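You operate a simulated robot arm through the tools that you are given. There is no shell and no other tool.

The job below is to be done with a simulated two-armed robot. You get a single attempt, and the scene is never put back.

Task
Crimp the yellow lug in the green crimper and pull-test it.
Fine: colour slide to match the lug first; crimp lever right down and up again, then pull lever over till the green lamp lights, and back.

The check looks at the end state, three seconds after you hand in, the way a careful person would. Anything else that was tipped, shoved, dropped, spilled or broken makes it a failure.

Robot
Two 7-joint arms with two-finger parallel grippers on one trunk that stands fixed in place. Base frame: the origin is at the foot of the trunk, x ahead of it, y to its left, z up; the work surface is at about z = 0.9. Units: m, degrees, N and s.
The left shoulder is at [0.11, 0.169, 1.551], the right one opposite. With the tool pointing down near the work surface each hand reaches from about 0.4 to 0.72 m from the base axis, measured 20 degrees to its own side. Payload 1.57 kg a hand.
The tool frame of a hand sits at the grasp point between the pads (the TCP): z along the fingers, y along the line on which they close. The tips reach 0.03 m beyond it. The gripper opens to 0.08 m. The fingers are 0.017 m wide and 0.012 m thick; the gripper's body (0.04 by 0.082 m) begins 0.08 m behind the TCP.
Orientation is that of the tool frame in the base frame, as a unit quaternion [x, y, z, w]. With the fingers straight down and closing along the base's y, the tool's x points along the base's -x, its y along +y and its z along -z.

Tools
- The arms move only by the tool arm_command. It takes "left_increments", "right_increments" or both (then of equal length, played together; a hand with none holds still); each is a list that holds one entry, the list of rows, each a list of 7 numbers: the shift along the tool's x, y, z in units of 150 mm (1.0 is 150 mm), then the turn, a rotation vector about the tool's x, y, z in units of 60 degrees (1.0 is 60 degrees), then the gripper command, from -1 (fully open) to 1 (shut), values between in proportion. In form: [[[dx, dy, dz, wx, wy, wz, gripper], ...]]. A call has 1 to 20 rows; each row is the pose to reach, as a shift and turn from the pose commanded when the call began, along the tool's axes at that moment. A call with a number of a shift or a turn outside -1 to 1 is refused whole. Each row takes 0.2 s and may step no farther than 0.05 m and 8.6 degrees from the row before; otherwise, or with a gripper value out of range, the whole call is refused. Where a pose cannot be reached the arm comes as near as it can. A force on the tool above 70 N (or 10 N above the force at the start of the call, whichever is more), or a blocked arm, ends the call early, and 0.2 s more pass. The fingers move at their own pace (about 0.072 m/s each) and stop on an object; they squeeze with about 21 N. The grip force told is the motor's: it shows also when the fingers shut on nothing. Time passes only in rows, and 0.2 s behind the last, so rows that repeat a pose let the fingers close. It gives the time, the measured TCP pose, the force on the tool (base axes), the opening and the grip force at its end, in the units of the frame above (readings bear some noise), with the torque about the TCP (base axes, N m) and any sound that the robot's microphone picked up, and new pictures: "views" is both (left out), scene, wrist or none (wrist: the cameras of the hands that moved).
- Cameras (640 x 400 px; columns grow to the right, rows downward): "scene" is now at [0.1572, -0.0057, 1.735]; the picture's right is [-0.07, -1.00, 0.00], its down [-0.75, 0.06, -0.66] and it looks along [0.66, -0.05, -0.75] (base axes); focal length 344 px, centre (320, 200). "left" rides on the left gripper at [0.072, 0.007, -0.122] in its tool frame; the picture's right is [-0.09, 1.00, 0.00], its down [-0.84, -0.08, -0.54] and it looks along [-0.54, -0.05, 0.84] (tool axes); focal length 238 px, centre (320, 200). "right" rides on the right gripper at [0.072, -0.007, -0.122] in its tool frame; the picture's right is [0.09, 1.00, 0.00], its down [-0.84, 0.08, -0.54] and it looks along [-0.54, 0.05, 0.84] (tool axes); focal length 238 px, centre (320, 200). There is no depth. A picture from a camera that has moved, and an enlarged one, comes with that camera's place and axes in the base frame and with its lens.
- raise_lower(by): slides the trunk up (or, below 0, down) by that many m; the arms and the scene camera ride with it, the base frame stays. It gives what a move gives, with no picture.
- head_to(pan, tilt): turns the head with the scene camera to pan (to the left, within 86 degrees either way) and tilt (down, from -29 to 69), counted from straight ahead of the robot. It gives what a move gives, and a new picture of the scene camera.
- zoom(camera, box): a new picture of the part [left, top, right, bottom] of that camera's present view, enlarged. No time passes.
- finish_job(): hands the job in; it is judged then, once.

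Places have to be worked out from the pictures, the camera data and where the tool is seen. Open the grippers and draw the arms clear of the work before you hand the job in, unless the task says otherwise.

The tools are called after "Call:" as name(argument=value, ...) on one line, values as JSON. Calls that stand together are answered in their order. arm_command: Moves the arms, as the interface text tells. Its arguments: {"type":"object","properties":{"left_increments":{"type":"array","items":{"type":"array","items":{"type":"array","items":{"type":"number"}}}},"right_increments":{"type":"array","items":{"type":"array","items":{"type":"array","items":{"type":"number"}}}},"views":{"type":"string","enum":["both","scene","wrist","none"]}},"required":[]} The other tools are called the same way: raise_lower (by) moves the trunk up or down; head_to (pan, tilt) turns the head that bears the scene camera; zoom (camera, box) takes an enlarged picture of a part of a camera's view; finish_job () hands the job in.

At the start:

```text
clock: 0.0
left_tcp_pos: [0.6478, 0.2948, 1.2991]
left_tool_rot: [0.0, 1.0, 0.001, 0.0]
left_contact_force: [1.1, 0.0, 0.8]
left_wrist_torque: [0.01, -0.01, 0.01]
left_grip_width: 0.0801
left_gripper_force: 0.1
right_tcp_pos: [0.6709, -0.2496, 1.2995]
right_tool_rot: [0.0, 1.0, 0.0, -0.001]
right_contact_force: [-0.5, 0.1, 0.0]
right_wrist_torque: [0.0, 0.0, 0.01]
right_grip_width: 0.0802
right_gripper_force: 0.2
trunk travel left (down, up): [-0.865, 0.025]
head pan, tilt (commanded): [-4.3, 48.6]
```

scene: 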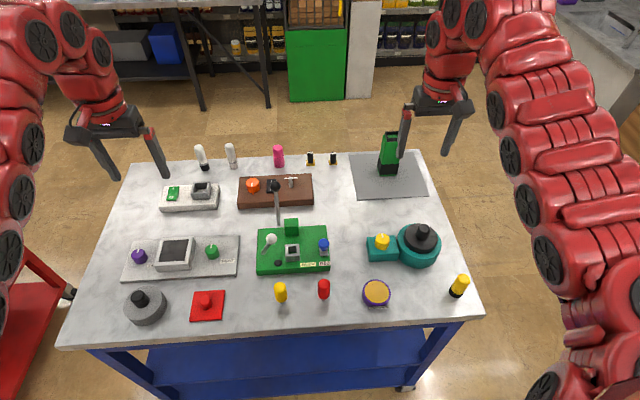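
right: 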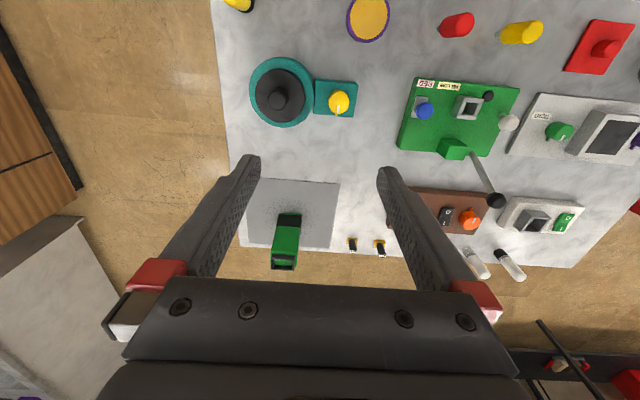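
left: 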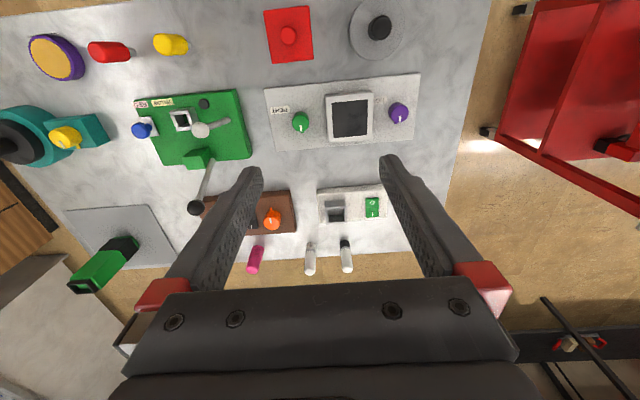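

I start with a close look at the green crimper and at the yellow items near it.

Call:
zoom(camera="scene", box=[230, 200, 350, 310])

Call:
zoom(camera="right", box=[380, 60, 560, 220])

Call:
zoom(camera="left", box=[110, 70, 270, 220])

Call:
zoom(camera="scene", box=[100, 130, 480, 340])

```text
3.64 times, centred on (290, 255) of scene
camera zoom: at [0.1572, -0.0057, 1.735], right [-0.07, -1.0, 0.0], down [-0.75, 0.06, -0.66], along [0.66, -0.05, -0.75], focal length 1252 px, centre (429, 0)
```

zoom: 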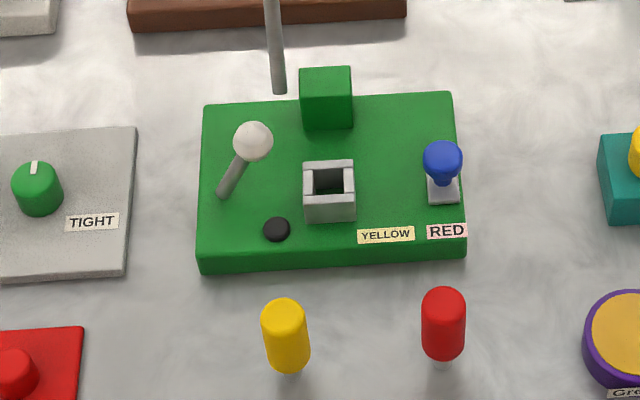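

```text
2.50 times, centred on (470, 140) of right
camera zoom: at [0.5996, -0.2561, 1.4215], right [-0.09, 1.0, 0.0], down [0.84, 0.08, 0.54], along [0.54, 0.05, -0.84], focal length 596 px, centre (-55, 350)
```

zoom: 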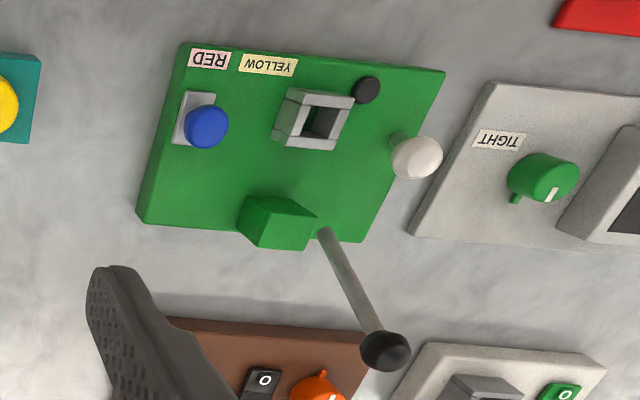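

```text
2.67 times, centred on (190, 145) of left
camera zoom: at [0.5752, 0.3022, 1.4205], right [0.09, 1.0, 0.0], down [0.84, -0.08, 0.54], along [0.54, -0.05, -0.84], focal length 636 px, centre (667, 347)
```

zoom: 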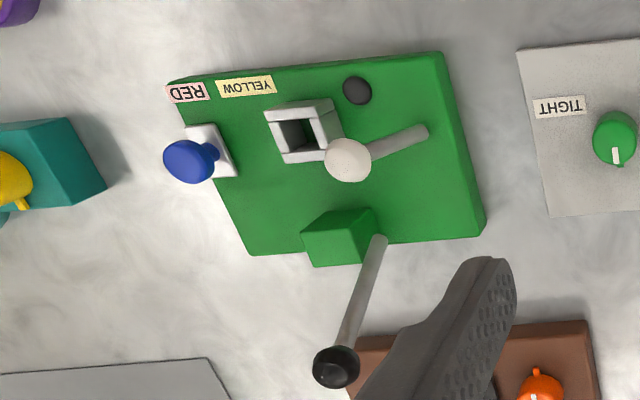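

```text
1.68 times, centred on (290, 235) of scene
camera zoom: at [0.1572, -0.0057, 1.735], right [-0.07, -1.0, 0.0], down [-0.75, 0.06, -0.66], along [0.66, -0.05, -0.75], focal length 580 px, centre (370, 141)
```

zoom: 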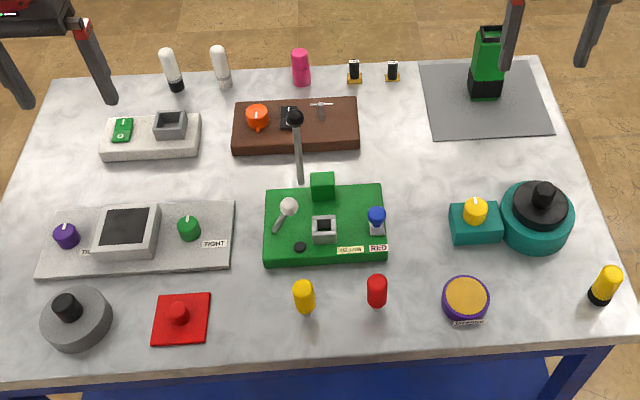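

The scene camera puts the crimper plate at about x 0.63–0.77, y -0.07–0.13. The slide knob is at the RED label, about (0.68, -0.056). I'll zoom in tighter on the lug, nest, levers and slide.

Call:
zoom(camera="scene", box=[264, 272, 304, 308])

Call:
zoom(camera="scene", box=[255, 215, 335, 275])

Call:
zoom(camera="left", box=[120, 90, 260, 180])

Call:
zoom(camera="right", box=[390, 70, 530, 170])

Call:
zoom(camera="scene", box=[440, 260, 490, 310])

```text
11.11 times, centred on (284, 290) of scene
camera zoom: at [0.1572, -0.0057, 1.735], right [-0.07, -1.0, 0.0], down [-0.75, 0.06, -0.66], along [0.66, -0.05, -0.75], focal length 3826 px, centre (720, -800)
```

zoom: 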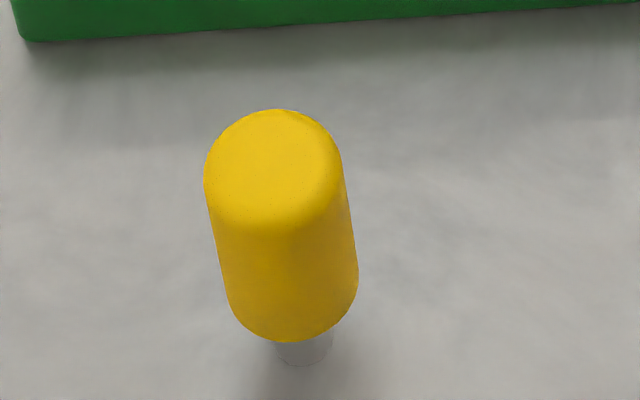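

```text
6.67 times, centred on (295, 245) of scene
camera zoom: at [0.1572, -0.0057, 1.735], right [-0.07, -1.0, 0.0], down [-0.75, 0.06, -0.66], along [0.66, -0.05, -0.75], focal length 2296 px, centre (487, -100)
```

zoom: 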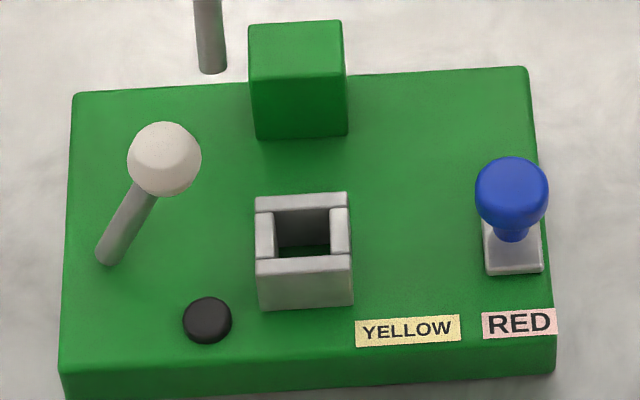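

```text
4.44 times, centred on (190, 135) of left
camera zoom: at [0.5752, 0.3022, 1.4205], right [0.09, 1.0, 0.0], down [0.84, -0.08, 0.54], along [0.54, -0.05, -0.84], focal length 1059 px, centre (898, 489)
```

zoom: 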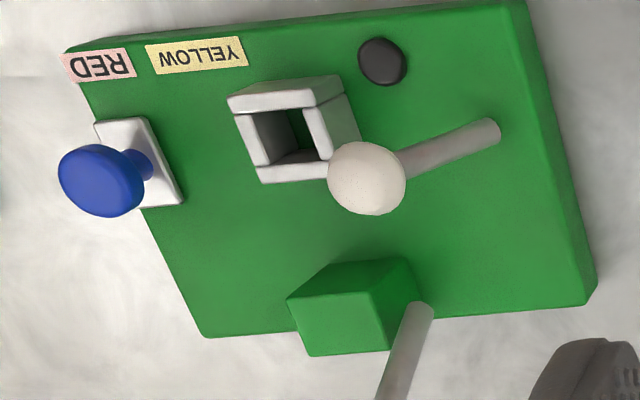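

```text
4.00 times, centred on (460, 120) of right
camera zoom: at [0.5996, -0.2561, 1.4215], right [-0.09, 1.0, 0.0], down [0.84, 0.08, 0.54], along [0.54, 0.05, -0.84], focal length 953 px, centre (-240, 520)
```

zoom: 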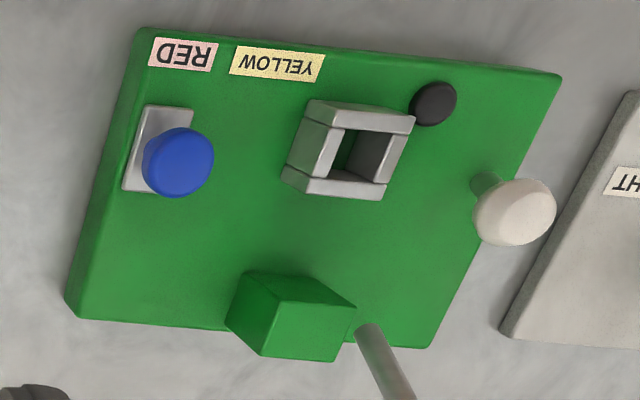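

```text
8.00 times, centred on (465, 285) of scene
camera zoom: at [0.1572, -0.0057, 1.735], right [-0.07, -1.0, 0.0], down [-0.75, 0.06, -0.66], along [0.66, -0.05, -0.75], focal length 2755 px, centre (-840, -480)
```

zoom: 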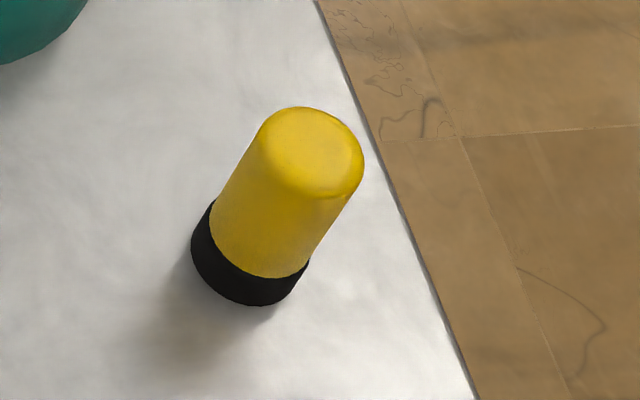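

The crimp nest is at about (0.672, 0.030) with its top near z 0.952. The lug stands upright at about (0.5495, 0.061), with the yellow part at z 0.929–0.983. The black ball is near (0.794, 0.065, 1.077), the white ball near (0.681, 0.081, 0.999), and the slide knob near (0.68, -0.056, 0.959). I start with the slide: the right hand turns so its fingers close along x and comes down partway.

Call:
arm_command(right_increments=[[[-0.008, 0.083, 0.083, 0, 0, -0.125, -1], [-0.015, 0.166, 0.166, 0, 0, -0.25, -1], [-0.023, 0.249, 0.249, 0, 0, -0.375, -1], [-0.03, 0.332, 0.332, 0, 0, -0.5, -1], [-0.038, 0.415, 0.415, 0, 0, -0.625, -1], [-0.046, 0.498, 0.498, 0, 0, -0.75, -1], [-0.053, 0.581, 0.581, 0, 0, -0.875, -1], [-0.061, 0.664, 0.663, 0, 0, -1.0, -1]]], views="both")

```text
clock: 1.8
left_tcp_pos: [0.647, 0.2973, 1.2991]
left_tool_rot: [0.001, 1.0, -0.001, 0.0]
left_contact_force: [-0.1, -0.4, 1.5]
left_wrist_torque: [0.02, 0.02, 0.01]
left_grip_width: 0.0797
left_gripper_force: 0.1
right_tcp_pos: [0.6801, -0.15, 1.1984]
right_tool_rot: [-0.501, 0.866, 0.0, 0.0]
right_contact_force: [0.1, -0.6, -0.2]
right_wrist_torque: [0.0, -0.03, 0.01]
right_grip_width: 0.0799
right_gripper_force: 0.1
trunk travel left (down, up): [-0.865, 0.025]
head pan, tilt (commanded): [-4.3, 48.6]
camera scene: at [0.1576, -0.0052, 1.735], right [-0.07, -1.0, 0.0], down [-0.75, 0.06, -0.66], along [0.66, -0.05, -0.75], focal length 344 px, centre (320, 200)
camera right: at [0.652, -0.2152, 1.3209], right [-0.91, 0.42, 0.0], down [0.35, 0.76, 0.54], along [0.23, 0.49, -0.84], focal length 238 px, centre (320, 200)
```

scene: 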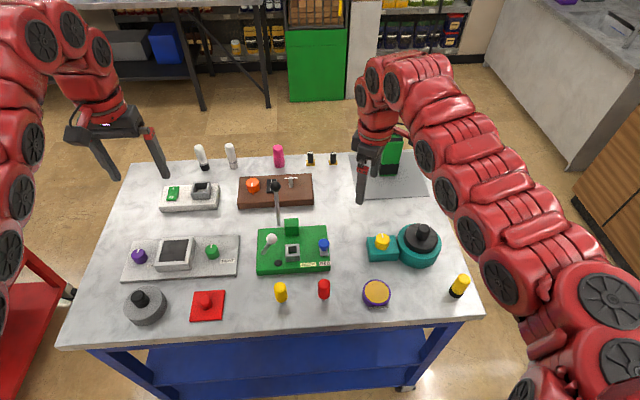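
right: 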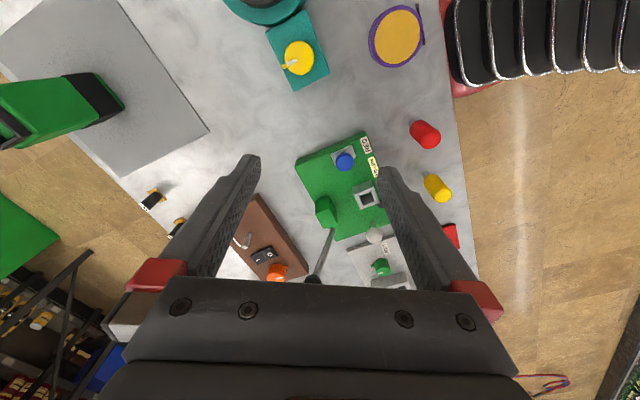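

The turn works as expected. I finish the last 30° and bring the hand above the blue knob at about z 1.05.

Call:
arm_command(right_increments=[[[-0.091, 0.052, 0.165, 0, 0, -0.083, -1], [-0.182, 0.105, 0.33, 0, 0, -0.167, -1], [-0.272, 0.157, 0.495, 0, 0, -0.25, -1], [-0.363, 0.21, 0.66, 0, 0, -0.333, -1], [-0.454, 0.262, 0.825, 0, 0, -0.417, -1], [-0.5445, 0.3143, 0.989, 0, 0, -0.5, -1], [-0.5445, 0.3143, 0.989, 0, 0, -0.5, -1]]], views="both")

```text
clock: 3.4
left_tcp_pos: [0.6472, 0.2957, 1.2993]
left_tool_rot: [0.0, 1.0, 0.0, 0.0]
left_contact_force: [0.4, -0.1, -0.4]
left_wrist_torque: [0.0, -0.02, 0.05]
left_grip_width: 0.0799
left_gripper_force: 0.0
right_tcp_pos: [0.6767, -0.0578, 1.0518]
right_tool_rot: [0.708, -0.706, 0.001, 0.001]
right_contact_force: [-0.7, -0.9, 0.3]
right_wrist_torque: [-0.03, -0.03, 0.01]
right_grip_width: 0.0801
right_gripper_force: 0.1
trunk travel left (down, up): [-0.865, 0.025]
head pan, tilt (commanded): [-4.3, 48.6]
camera scene: at [0.1569, -0.0062, 1.7351], right [-0.07, -1.0, 0.0], down [-0.75, 0.06, -0.66], along [0.66, -0.05, -0.75], focal length 344 px, centre (320, 200)
camera right: at [0.6846, -0.1288, 1.1736], right [-1.0, -0.09, 0.0], down [-0.08, 0.84, 0.54], along [-0.05, 0.54, -0.84], focal length 238 px, centre (320, 200)
```

scene: 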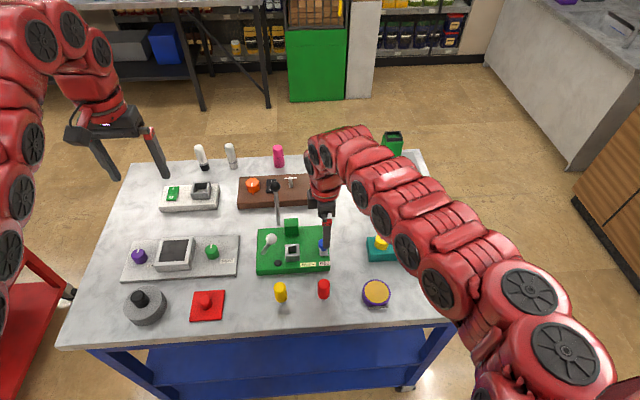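
right: 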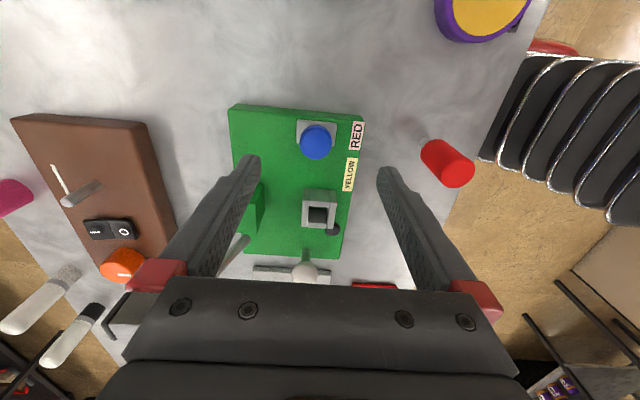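

The blue knob sits between the open fingers at about (0.681, -0.055). I lower straight down to about z 0.967, so the tips stop just above the plate.

Call:
arm_command(right_increments=[[[0, 0, 0.14, 0, 0, 0, -1], [0, 0, 0.28, 0, 0, 0, -1], [0, 0, 0.42, 0, 0, 0, -1], [0, 0, 0.5, 0, 0, 0, -1], [0, 0, 0.553, 0, 0, 0, -1], [0, 0, 0.553, 0, 0, 0, -1]]], views="both")

Call:
zoom(camera="scene", box=[255, 205, 345, 275])

```text
clock: 4.8
left_tcp_pos: [0.6468, 0.2959, 1.2985]
left_tool_rot: [0.0, 1.0, 0.0, 0.0]
left_contact_force: [-0.1, 0.6, -1.0]
left_wrist_torque: [0.02, 0.02, 0.0]
left_grip_width: 0.0799
left_gripper_force: 0.0
right_tcp_pos: [0.6771, -0.056, 0.9671]
right_tool_rot: [-0.707, 0.707, 0.0, 0.0]
right_contact_force: [0.2, 0.3, -0.6]
right_wrist_torque: [0.0, -0.01, 0.03]
right_grip_width: 0.0799
right_gripper_force: 0.0
trunk travel left (down, up): [-0.865, 0.025]
head pan, tilt (commanded): [-4.3, 48.6]
camera scene: at [0.1571, -0.0058, 1.735], right [-0.07, -1.0, 0.0], down [-0.75, 0.06, -0.66], along [0.66, -0.05, -0.75], focal length 344 px, centre (320, 200)
camera right: at [0.6859, -0.1274, 1.0895], right [-1.0, -0.09, 0.0], down [-0.08, 0.84, 0.54], along [-0.05, 0.54, -0.84], focal length 238 px, centre (320, 200)
```

scene: 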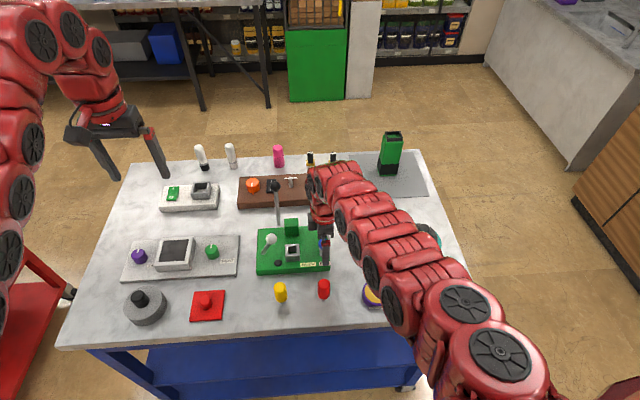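
right: 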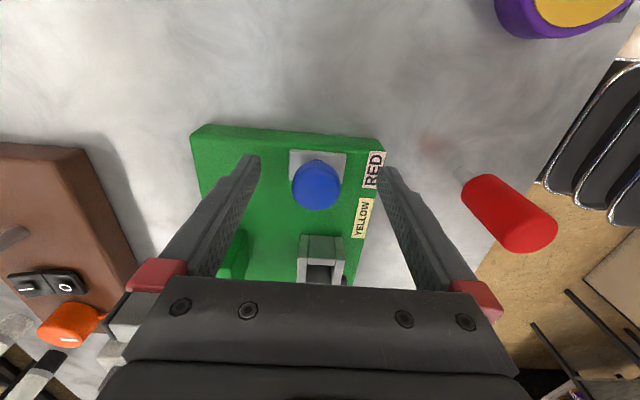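

```text
5.71 times, centred on (300, 240) of scene
camera zoom: at [0.1571, -0.0058, 1.735], right [-0.07, -1.0, 0.0], down [-0.75, 0.06, -0.66], along [0.66, -0.05, -0.75], focal length 1968 px, centre (434, -29)
```

zoom: 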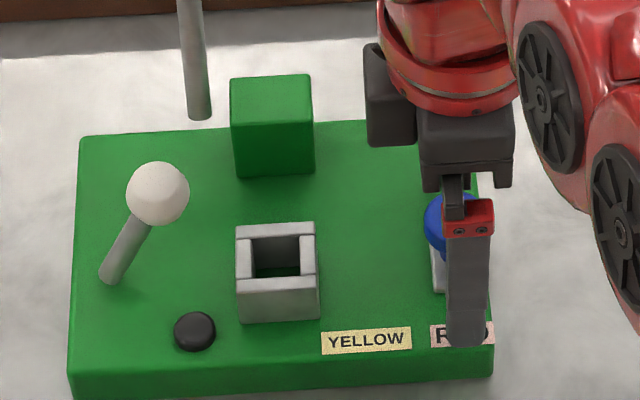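

The fingers straddle the knob and there is no contact force. I close the grip on the knob.

Call:
arm_command(right_increments=[[[0, 0, 0, 0, 0, 0, -0.2], [0, 0, 0, 0, 0, 0, 0.4], [0, 0, 0, 0, 0, 0, 1], [0, 0, 0, 0, 0, 0, 1], [0, 0, 0, 0, 0, 0, 1]]], views="wrist")

```text
clock: 6.0
left_tcp_pos: [0.6477, 0.296, 1.299]
left_tool_rot: [0.0, 1.0, 0.0, -0.001]
left_contact_force: [-0.2, -0.1, -0.1]
left_wrist_torque: [-0.01, 0.02, 0.0]
left_grip_width: 0.0802
left_gripper_force: 0.0
right_tcp_pos: [0.6811, -0.0544, 0.9677]
right_tool_rot: [-0.707, 0.707, -0.001, 0.001]
right_contact_force: [13.4, -0.4, 6.6]
right_wrist_torque: [0.0, -0.22, 0.01]
right_grip_width: 0.0284
right_gripper_force: 39.0
trunk travel left (down, up): [-0.865, 0.025]
head pan, tilt (commanded): [-4.3, 48.6]
camera right: at [0.6878, -0.1274, 1.0897], right [-1.0, -0.09, 0.0], down [-0.08, 0.84, 0.54], along [-0.05, 0.54, -0.84], focal length 238 px, centre (320, 200)
```

right: 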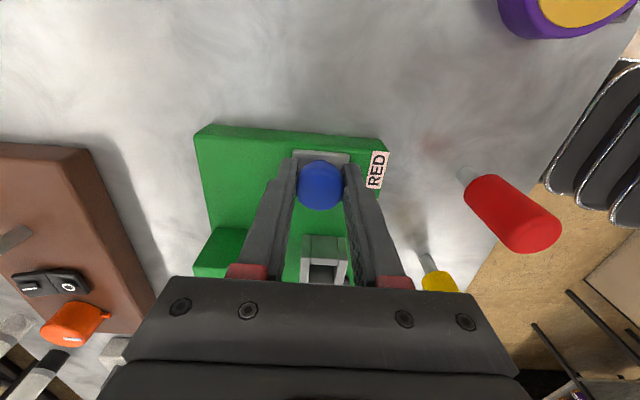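

I have the knob (width 0.028, x about 0.681). I ease off the 3–4 mm offset in x and slide it about 46 mm toward +y, to the YELLOW label.

Call:
arm_command(right_increments=[[[0, -0.02, 0, 0, 0, 0, 1], [-0.06, -0.025, 0, 0, 0, 0, 1], [-0.12, -0.025, 0, 0, 0, 0, 1], [-0.18, -0.025, 0, 0, 0, 0, 1], [-0.24, -0.025, 0, 0, 0, 0, 1], [-0.305, -0.025, 0, 0, 0, 0, 1], [-0.305, -0.025, 0, 0, 0, 0, 1]]], views="both")

Call:
zoom(camera="scene", box=[255, 205, 345, 275])

```text
clock: 7.6
left_tcp_pos: [0.6531, 0.297, 1.2956]
left_tool_rot: [0.0, 1.0, 0.0, -0.003]
left_contact_force: [-0.4, -0.6, 0.2]
left_wrist_torque: [-0.04, -0.02, 0.04]
left_grip_width: 0.08
left_gripper_force: 0.1
right_tcp_pos: [0.6808, -0.0166, 0.9684]
right_tool_rot: [-0.707, 0.707, 0.001, 0.0]
right_contact_force: [30.2, 1.7, -19.6]
right_wrist_torque: [0.16, -0.32, 0.04]
right_grip_width: 0.0284
right_gripper_force: 38.3
right hand out of reach, approached as far as the arm can: row 3, 4, 5, 6, 7
trunk travel left (down, up): [-0.865, 0.025]
head pan, tilt (commanded): [-4.3, 48.6]
camera scene: at [0.1657, -0.0052, 1.734], right [-0.07, -1.0, 0.0], down [-0.75, 0.06, -0.66], along [0.66, -0.05, -0.75], focal length 344 px, centre (320, 200)
camera right: at [0.6882, -0.0887, 1.09], right [-1.0, -0.09, 0.0], down [-0.08, 0.84, 0.54], along [-0.05, 0.54, -0.84], focal length 238 px, centre (320, 200)
```

scene: 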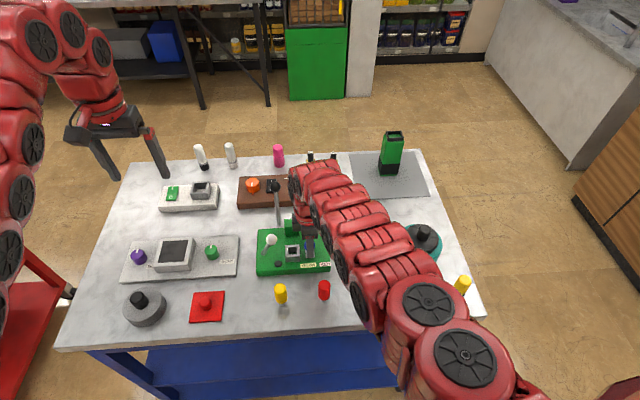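
right: 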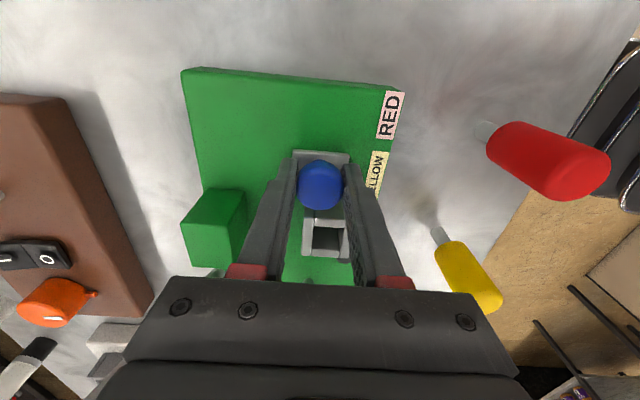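

```text
5.71 times, centred on (300, 240) of scene
camera zoom: at [0.1657, -0.0052, 1.734], right [-0.07, -1.0, 0.0], down [-0.75, 0.06, -0.66], along [0.66, -0.05, -0.75], focal length 1968 px, centre (434, -29)
```

zoom: 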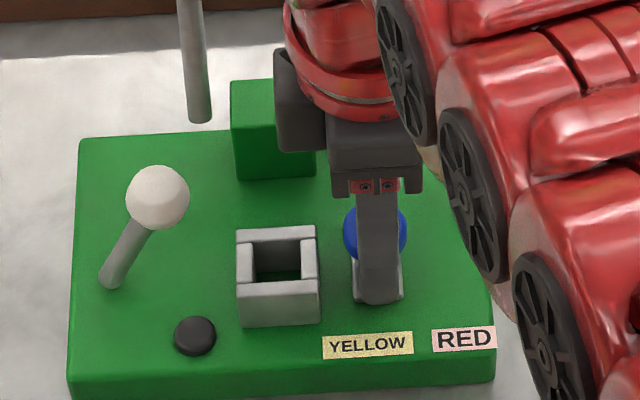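

The slide follows along y and is now at about -0.0166, but the right arm has run out of reach at this trunk height. I release the knob, lift clear, and then lower the trunk for more reach.

Call:
arm_command(right_increments=[[[0.04, 0, 0, 0, 0, 0, 1], [0.04, 0, 0, 0, 0, 0, 0.3], [0.04, 0, 0, 0, 0, 0, -0.4], [0.04, 0, 0, 0, 0, 0, -1], [0.04, 0, 0, 0, 0, 0, -1], [0.04, 0, 0, 0, 0, 0, -1]]], views="both")

```text
clock: 9.0
left_tcp_pos: [0.6474, 0.2961, 1.2995]
left_tool_rot: [0.0, 1.0, 0.0, 0.0]
left_contact_force: [0.0, 0.2, 0.5]
left_wrist_torque: [0.03, -0.05, 0.0]
left_grip_width: 0.08
left_gripper_force: 0.1
right_tcp_pos: [0.6734, -0.0229, 0.9703]
right_tool_rot: [0.707, -0.707, -0.001, 0.001]
right_contact_force: [0.4, 0.0, 0.7]
right_wrist_torque: [-0.01, 0.02, 0.0]
right_grip_width: 0.08
right_gripper_force: 0.0
trunk travel left (down, up): [-0.865, 0.025]
head pan, tilt (commanded): [-4.3, 48.6]
camera scene: at [0.1574, -0.0057, 1.735], right [-0.07, -1.0, 0.0], down [-0.75, 0.06, -0.66], along [0.66, -0.05, -0.75], focal length 344 px, centre (320, 200)
camera right: at [0.6814, -0.095, 1.0923], right [-1.0, -0.09, 0.0], down [-0.08, 0.84, 0.54], along [-0.05, 0.54, -0.84], focal length 238 px, centre (320, 200)
```

scene: 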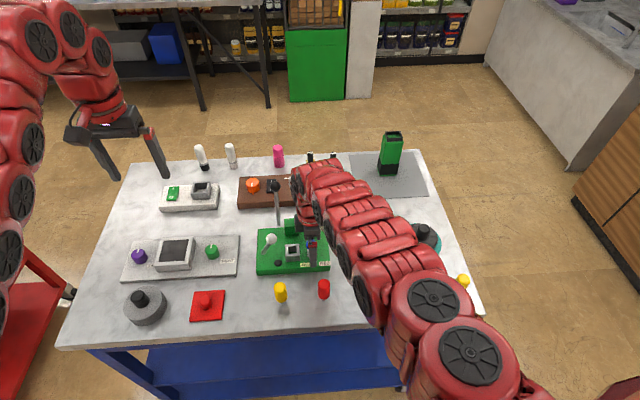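
right: 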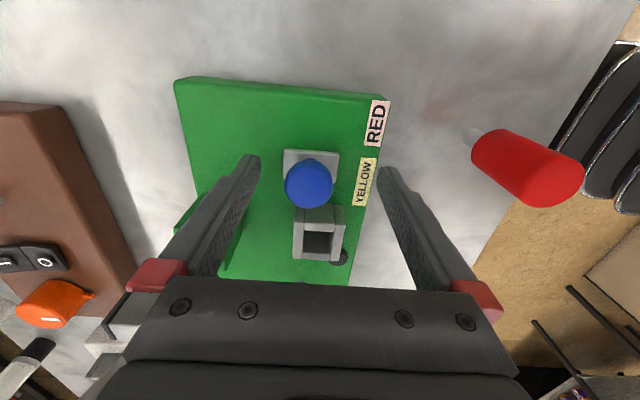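

The knob is free and the readings are clean. I raise the right hand straight up before lowering the trunk.

Call:
arm_command(right_increments=[[[0, 0, -0.2, 0, 0, 0, -1], [0, 0, -0.4, 0, 0, 0, -1], [0, 0, -0.6, 0, 0, 0, -1], [0, 0, -0.8, 0, 0, 0, -1], [0, 0, -1.0, 0, 0, 0, -1]]], views="none")

Call:
arm_command(right_increments=[[[0.1, 0, -0.2, 0, 0, 0, -1], [0.2, 0, -0.4, 0, 0, 0, -1], [0.3, 0, -0.6, 0, 0, 0, -1], [0.4, 0, -0.8, 0, 0, 0, -1], [0.5, 0, -1.0, 0, 0, 0, -1]]], views="scene")

Call:
zoom(camera="scene", box=[255, 205, 345, 275])

```text
clock: 10.2
left_tcp_pos: [0.6467, 0.2963, 1.2997]
left_tool_rot: [0.001, 1.0, 0.0, 0.0]
left_contact_force: [-0.6, -0.5, 0.1]
left_wrist_torque: [0.01, -0.02, 0.0]
left_grip_width: 0.08
left_gripper_force: 0.1
right_tcp_pos: [0.6738, -0.0201, 1.1212]
right_tool_rot: [-0.707, 0.707, 0.0, 0.0]
right_contact_force: [-0.4, 0.1, 0.0]
right_wrist_torque: [0.03, 0.0, 0.03]
right_grip_width: 0.0801
right_gripper_force: 0.0
trunk travel left (down, up): [-0.865, 0.025]
head pan, tilt (commanded): [-4.3, 48.6]
```

```text
clock: 11.4
left_tcp_pos: [0.6463, 0.2956, 1.2987]
left_tool_rot: [0.001, 1.0, 0.0, 0.0]
left_contact_force: [0.1, -0.7, 0.5]
left_wrist_torque: [0.01, 0.01, -0.03]
left_grip_width: 0.08
left_gripper_force: 0.1
right_tcp_pos: [0.6735, -0.0959, 1.2734]
right_tool_rot: [-0.707, 0.707, -0.001, -0.001]
right_contact_force: [-0.4, -0.3, -0.3]
right_wrist_torque: [-0.03, 0.01, -0.02]
right_grip_width: 0.0801
right_gripper_force: 0.1
trunk travel left (down, up): [-0.865, 0.025]
head pan, tilt (commanded): [-4.3, 48.6]
camera scene: at [0.1564, -0.006, 1.7351], right [-0.07, -1.0, 0.0], down [-0.75, 0.06, -0.66], along [0.66, -0.05, -0.75], focal length 344 px, centre (320, 200)
```

scene: 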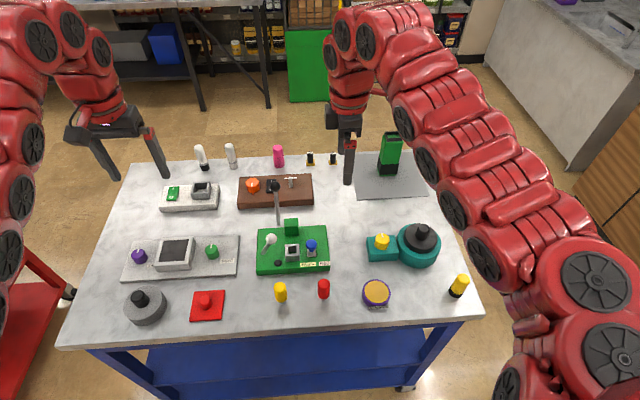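

```text
5.71 times, centred on (300, 240) of scene
camera zoom: at [0.1564, -0.006, 1.7351], right [-0.07, -1.0, 0.0], down [-0.75, 0.06, -0.66], along [0.66, -0.05, -0.75], focal length 1968 px, centre (434, -29)
```

zoom: 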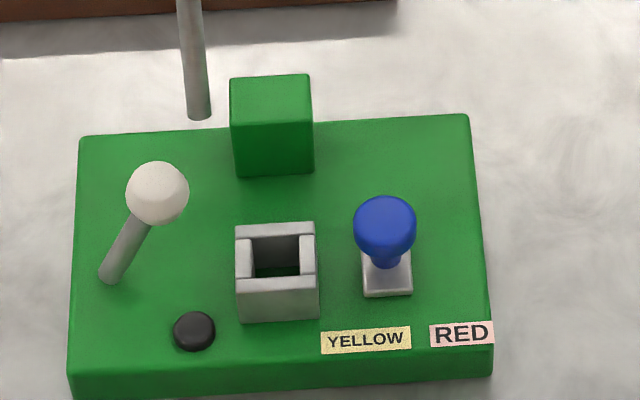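

The slide is at about y -0.022 and needs another 12 mm or so to match YELLOW. Both hands are high enough, so I lower the trunk 0.15 m.

Call:
raise_lower(by=-0.15)

Call:
head_to(pan=0, tilt=45)

```text
clock: 13.2
left_tcp_pos: [0.646, 0.2966, 1.1497]
left_tool_rot: [0.0, 1.0, 0.0, 0.0]
left_contact_force: [-0.1, 0.7, 0.1]
left_wrist_torque: [-0.01, 0.02, -0.01]
left_grip_width: 0.0799
left_gripper_force: 0.0
right_tcp_pos: [0.675, -0.0947, 1.1231]
right_tool_rot: [0.708, -0.707, 0.0, 0.0]
right_contact_force: [-0.2, 0.4, -0.1]
right_wrist_torque: [0.0, -0.02, 0.01]
right_grip_width: 0.0803
right_gripper_force: 0.0
trunk travel left (down, up): [-0.715, 0.175]
head pan, tilt (commanded): [-4.3, 48.6]
```

```text
clock: 13.8
left_tcp_pos: [0.6471, 0.2976, 1.1493]
left_tool_rot: [0.001, 1.0, 0.0, 0.0]
left_contact_force: [-0.1, 0.0, 0.4]
left_wrist_torque: [0.01, 0.03, 0.01]
left_grip_width: 0.0797
left_gripper_force: 0.0
right_tcp_pos: [0.6742, -0.0941, 1.123]
right_tool_rot: [-0.706, 0.708, 0.0, 0.0]
right_contact_force: [0.1, 0.0, -0.1]
right_wrist_torque: [0.03, -0.01, 0.02]
right_grip_width: 0.0801
right_gripper_force: 0.0
trunk travel left (down, up): [-0.715, 0.175]
head pan, tilt (commanded): [0.0, 45.0]
camera scene: at [0.1602, 0.0001, 1.59], right [0.0, -1.0, 0.0], down [-0.71, 0.0, -0.71], along [0.71, 0.0, -0.71], focal length 344 px, centre (320, 200)
```

scene: 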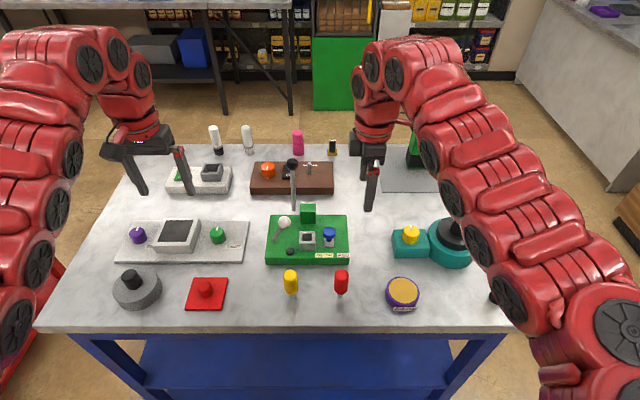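

With the trunk lower, I bring the right hand back over the knob at about (0.681, -0.022).

Call:
arm_command(right_increments=[[[-0.12, -0.011, 0.15, 0, 0, 0, -1], [-0.24, -0.022, 0.3, 0, 0, 0, -1], [-0.36, -0.033, 0.45, 0, 0, 0, -1], [-0.483, -0.043, 0.6, 0, 0, 0, -1], [-0.483, -0.043, 0.6, 0, 0, 0, -1]]], views="both")

```text
clock: 15.0
left_tcp_pos: [0.6458, 0.2958, 1.1497]
left_tool_rot: [0.0, 1.0, 0.0, 0.001]
left_contact_force: [-0.2, -0.5, 0.4]
left_wrist_torque: [0.02, -0.04, 0.0]
left_grip_width: 0.08
left_gripper_force: 0.0
right_tcp_pos: [0.682, -0.0229, 1.0323]
right_tool_rot: [-0.707, 0.707, 0.0, 0.0]
right_contact_force: [0.0, 0.4, -0.5]
right_wrist_torque: [0.01, -0.01, 0.04]
right_grip_width: 0.08
right_gripper_force: 0.1
trunk travel left (down, up): [-0.715, 0.175]
head pan, tilt (commanded): [0.0, 45.0]
camera scene: at [0.16, -0.0004, 1.5901], right [0.0, -1.0, 0.0], down [-0.71, 0.0, -0.71], along [0.71, 0.0, -0.71], focal length 344 px, centre (320, 200)
camera right: at [0.6904, -0.0949, 1.1549], right [-1.0, -0.09, 0.0], down [-0.08, 0.84, 0.54], along [-0.05, 0.54, -0.84], focal length 238 px, centre (320, 200)
```

scene: 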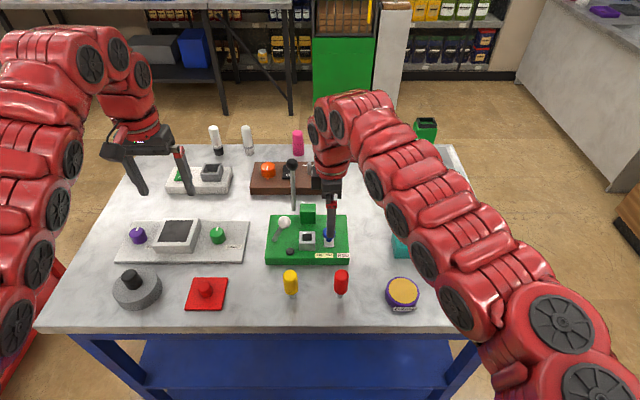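
right: 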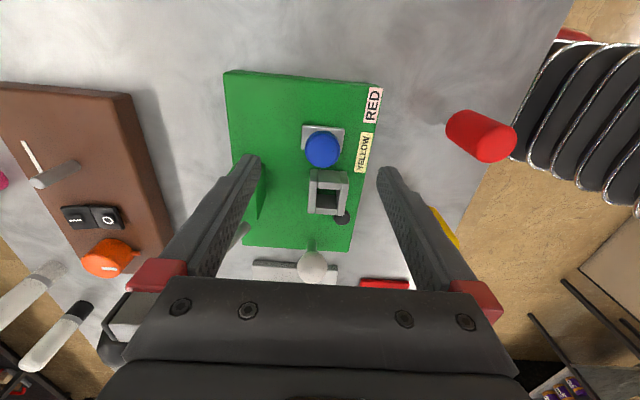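

The knob is centred between the fingers at about (0.682, -0.0226). I lower 64 mm, close on it, and move it 12 mm toward +y.

Call:
arm_command(right_increments=[[[0, 0, 0.12, 0, 0, 0, -1], [0, 0, 0.25, 0, 0, 0, -1], [0, 0, 0.36, 0, 0, 0, -1], [0, 0, 0.43, 0, 0, 0, -1], [0, 0, 0.43, 0, 0, 0, -0.2], [0, 0, 0.43, 0, 0, 0, 0.4], [0, 0, 0.43, 0, 0, 0, 1], [0, 0, 0.43, 0, 0, 0, 1], [0, 0, 0.43, 0, 0, 0, 1], [-0.04, 0, 0.43, 0, 0, 0, 1], [-0.08, 0, 0.43, 0, 0, 0, 1], [-0.08, 0, 0.43, 0, 0, 0, 1]]], views="both")

Call:
zoom(camera="scene", box=[255, 195, 365, 275])

```text
clock: 17.6
left_tcp_pos: [0.6454, 0.294, 1.1509]
left_tool_rot: [0.0, 1.0, 0.001, 0.0]
left_contact_force: [-0.3, 0.1, -0.1]
left_wrist_torque: [0.01, 0.0, 0.02]
left_grip_width: 0.08
left_gripper_force: 0.1
right_tcp_pos: [0.6799, -0.0139, 0.9667]
right_tool_rot: [-0.706, 0.708, 0.001, -0.002]
right_contact_force: [-15.2, -23.0, -13.5]
right_wrist_torque: [-0.78, 0.01, 0.03]
right_grip_width: 0.0288
right_gripper_force: 37.9
trunk travel left (down, up): [-0.715, 0.175]
head pan, tilt (commanded): [0.0, 45.0]
camera scene: at [0.1594, -0.0044, 1.5899], right [0.0, -1.0, 0.0], down [-0.71, 0.0, -0.71], along [0.71, 0.0, -0.71], focal length 344 px, centre (320, 200)
camera right: at [0.6885, -0.0867, 1.0891], right [-1.0, -0.09, 0.0], down [-0.07, 0.84, 0.54], along [-0.05, 0.54, -0.84], focal length 238 px, centre (320, 200)
```

scene: 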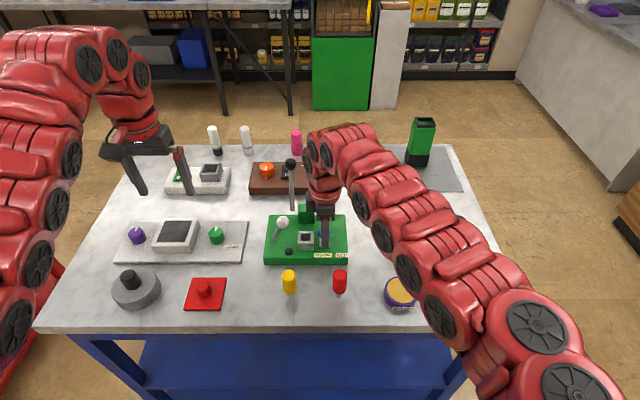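
right: 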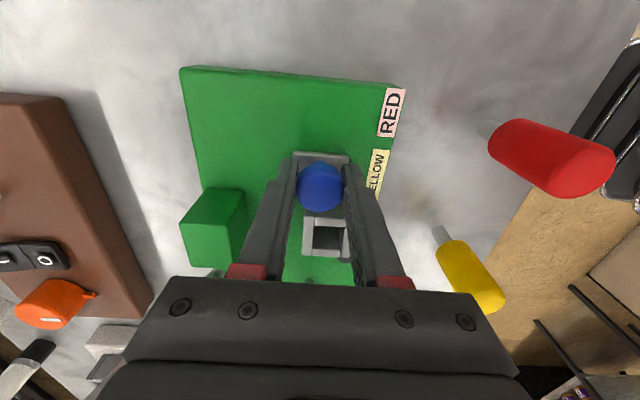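

```text
5.00 times, centred on (310, 235) of scene
camera zoom: at [0.1594, -0.0044, 1.5899], right [0.0, -1.0, 0.0], down [-0.71, 0.0, -0.71], along [0.71, 0.0, -0.71], focal length 1722 px, centre (370, 25)
```

zoom: 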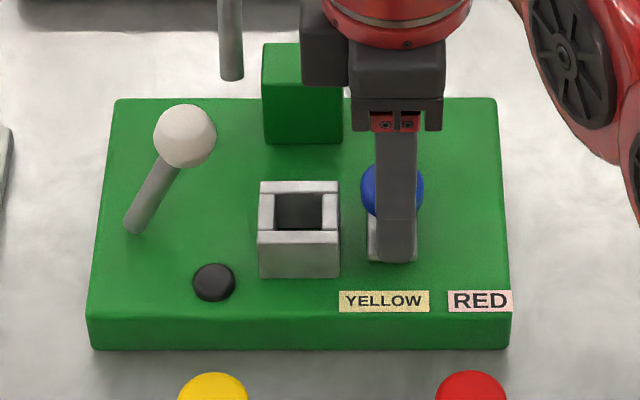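

The slide stopped firmly at about y -0.0145 with 23 N back on the hand, so it has reached its end stop beside the YELLOW label. I open the fingers here without backing off, then lift clear.

Call:
arm_command(right_increments=[[[0, 0, 0, 0, 0, 0, 0.3], [0, 0, 0, 0, 0, 0, -0.4], [0, 0, 0, 0, 0, 0, -1], [0, 0, 0, 0, 0, 0, -1], [0, 0, -0.1, 0, 0, 0, -1], [0, 0, -0.3, 0, 0, 0, -1], [0, 0, -0.5, 0, 0, 0, -1], [0, 0, -0.75, 0, 0, 0, -1], [0, 0, -1.0, 0, 0, 0, -1]]], views="both")

Call:
zoom(camera="scene", box=[255, 195, 365, 275])

Call:
zoom(camera="right", box=[220, 80, 420, 290])

```text
clock: 19.6
left_tcp_pos: [0.6475, 0.2956, 1.1501]
left_tool_rot: [0.0, 1.0, 0.0, 0.001]
left_contact_force: [-0.3, 0.8, 0.1]
left_wrist_torque: [0.0, 0.0, 0.01]
left_grip_width: 0.0801
left_gripper_force: 0.2
right_tcp_pos: [0.6811, -0.0091, 1.1183]
right_tool_rot: [-0.707, 0.707, 0.0, 0.001]
right_contact_force: [-0.1, -0.7, -0.6]
right_wrist_torque: [0.01, 0.02, -0.01]
right_grip_width: 0.0799
right_gripper_force: 0.0
trunk travel left (down, up): [-0.715, 0.175]
head pan, tilt (commanded): [0.0, 45.0]
camera scene: at [0.1598, 0.0008, 1.5901], right [0.0, -1.0, 0.0], down [-0.71, 0.0, -0.71], along [0.71, 0.0, -0.71], focal length 344 px, centre (320, 200)
camera right: at [0.6884, -0.079, 1.2397], right [-1.0, -0.09, 0.0], down [-0.08, 0.84, 0.54], along [-0.05, 0.54, -0.84], focal length 238 px, centre (320, 200)
```

scene: 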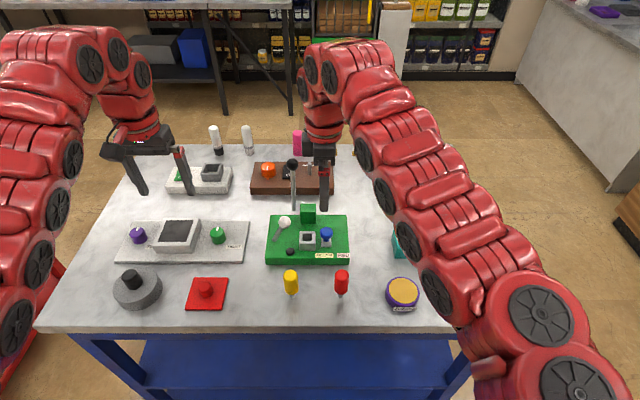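
right: 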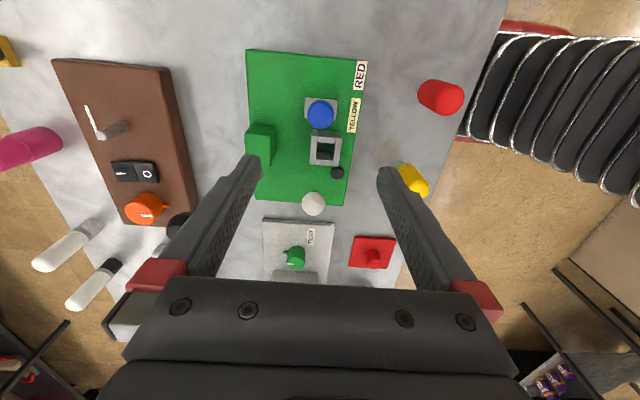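

```text
5.00 times, centred on (310, 235) of scene
camera zoom: at [0.1598, 0.0008, 1.5901], right [0.0, -1.0, 0.0], down [-0.71, 0.0, -0.71], along [0.71, 0.0, -0.71], focal length 1722 px, centre (370, 25)
```

zoom: 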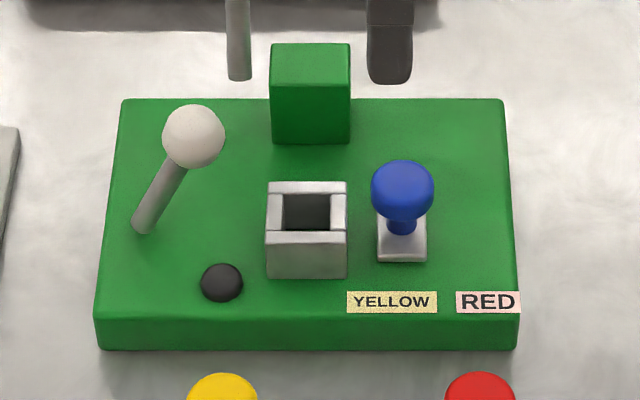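

```text
1.90 times, centred on (320, 185) of right
camera zoom: at [0.6884, -0.079, 1.2397], right [-1.0, -0.09, 0.0], down [-0.08, 0.84, 0.54], along [-0.05, 0.54, -0.84], focal length 454 px, centre (320, 229)
```

zoom: 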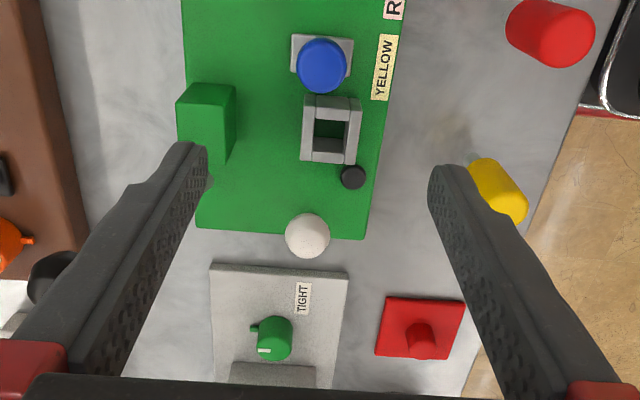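

The slide sits squarely by YELLOW (y about -0.0155, exactly 40 mm from where it began). Now the lug: the right hand moves above it at about (0.5495, 0.061), staying high.

Call:
arm_command(right_increments=[[[-0.08, 0.146, 0.0, 0, 0, 0, -1], [-0.16, 0.292, 0.0, 0, 0, 0, -1], [-0.24, 0.438, 0.0, 0, 0, 0, -1], [-0.31, 0.584, 0.03, 0, 0, 0, -1], [-0.39, 0.73, 0.08, 0, 0, 0, -1], [-0.47, 0.877, 0.13, 0, 0, 0, -1], [-0.47, 0.877, 0.13, 0, 0, 0, -1]]], views="both")

Call:
zoom(camera="scene", box=[240, 230, 340, 310])

```text
clock: 21.2
left_tcp_pos: [0.6469, 0.296, 1.1505]
left_tool_rot: [0.001, 1.0, 0.0, 0.0]
left_contact_force: [0.1, -0.3, -0.4]
left_wrist_torque: [0.01, -0.03, 0.03]
left_grip_width: 0.08
left_gripper_force: 0.1
right_tcp_pos: [0.5847, 0.0417, 1.1107]
right_tool_rot: [-0.707, 0.707, 0.0, 0.001]
right_contact_force: [0.7, 0.9, 0.7]
right_wrist_torque: [0.02, 0.01, -0.01]
right_grip_width: 0.0801
right_gripper_force: 0.2
right hand out of reach, approached as far as the arm can: row 5, 6, 7
trunk travel left (down, up): [-0.715, 0.175]
head pan, tilt (commanded): [0.0, 45.0]
camera scene: at [0.16, 0.0002, 1.5901], right [0.0, -1.0, 0.0], down [-0.71, 0.0, -0.71], along [0.71, 0.0, -0.71], focal length 344 px, centre (320, 200)
camera right: at [0.5931, -0.0295, 1.2321], right [-1.0, -0.09, 0.0], down [-0.08, 0.84, 0.54], along [-0.05, 0.54, -0.84], focal length 238 px, centre (320, 200)
```

scene: 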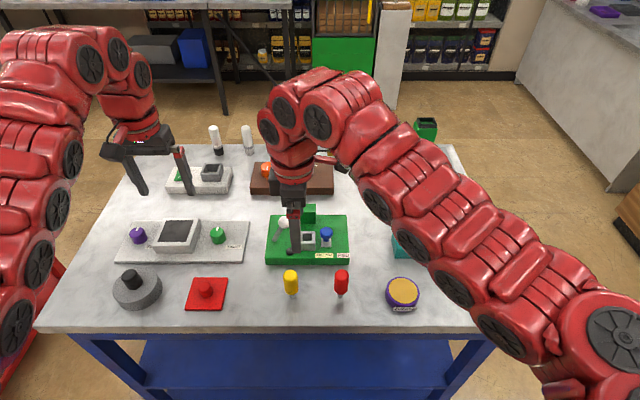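
right: 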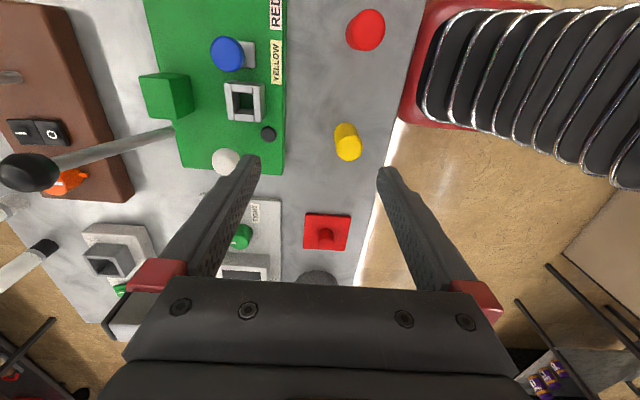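

```text
5.00 times, centred on (290, 270) of scene
camera zoom: at [0.16, 0.0002, 1.5901], right [0.0, -1.0, 0.0], down [-0.71, 0.0, -0.71], along [0.71, 0.0, -0.71], focal length 1722 px, centre (470, -150)
```

zoom: 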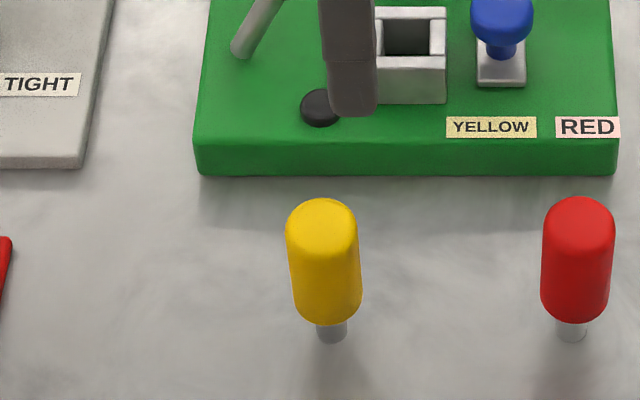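

The right arm can't get its hand over the lug in this orientation. I'll park it to the right and use the left arm for the lug and levers.

Call:
arm_command(right_increments=[[[0.25, -0.1, -0.1, 0, 0, 0, -1], [0.5, -0.2, -0.2, 0, 0, 0, -1], [0.75, -0.3, -0.3, 0, 0, 0, -1], [1.0, -0.4, -0.4, 0, 0, 0, -1]]], views="none")

Call:
arm_command(right_increments=[[[0.2, 0, -0.1, 0, 0, 0.1, -1], [0.4, 0, -0.2, 0, 0, 0.2, -1], [0.6, 0, -0.3, 0, 0, 0.3, -1], [0.8, 0, -0.4, 0, 0, 0.4, -1], [1.0, 0, -0.5, 0, 0, 0.5, -1]]], views="scene")

```text
clock: 22.2
left_tcp_pos: [0.6473, 0.2954, 1.1491]
left_tool_rot: [-0.001, 1.0, 0.0, -0.001]
left_contact_force: [-0.3, -0.3, -0.4]
left_wrist_torque: [0.0, 0.0, -0.03]
left_grip_width: 0.0802
left_gripper_force: 0.1
right_tcp_pos: [0.6524, -0.1091, 1.1495]
right_tool_rot: [-0.707, 0.707, 0.001, 0.001]
right_contact_force: [0.7, -0.8, 0.3]
right_wrist_torque: [0.01, 0.0, -0.02]
right_grip_width: 0.0799
right_gripper_force: 0.0
right hand out of reach, approached as far as the arm can: row 3, 4
trunk travel left (down, up): [-0.715, 0.175]
head pan, tilt (commanded): [0.0, 45.0]
```

```text
clock: 23.4
left_tcp_pos: [0.6467, 0.2953, 1.1487]
left_tool_rot: [0.0, 1.0, 0.0, 0.001]
left_contact_force: [-0.3, 0.3, -0.1]
left_wrist_torque: [0.03, 0.04, -0.01]
left_grip_width: 0.0802
left_gripper_force: 0.0
right_tcp_pos: [0.6827, -0.2668, 1.1666]
right_tool_rot: [-0.499, 0.866, -0.001, 0.001]
right_contact_force: [-0.5, -0.2, -0.5]
right_wrist_torque: [-0.04, 0.01, 0.01]
right_grip_width: 0.0803
right_gripper_force: 0.0
right hand out of reach, approached as far as the arm can: row 1, 2, 3, 4, 5
trunk travel left (down, up): [-0.715, 0.175]
head pan, tilt (commanded): [0.0, 45.0]
camera scene: at [0.1604, -0.0007, 1.59], right [0.0, -1.0, 0.0], down [-0.71, 0.0, -0.71], along [0.71, 0.0, -0.71], focal length 344 px, centre (320, 200)
```

scene: 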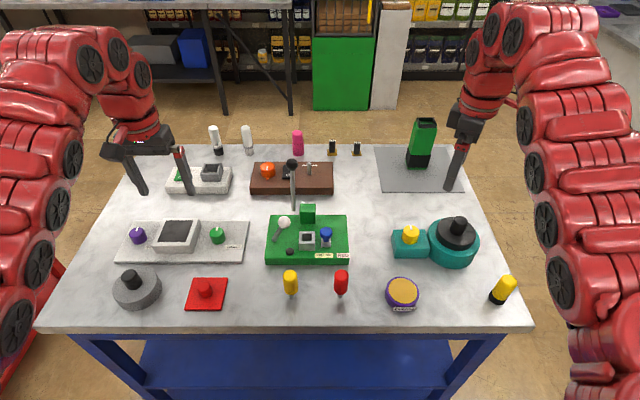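

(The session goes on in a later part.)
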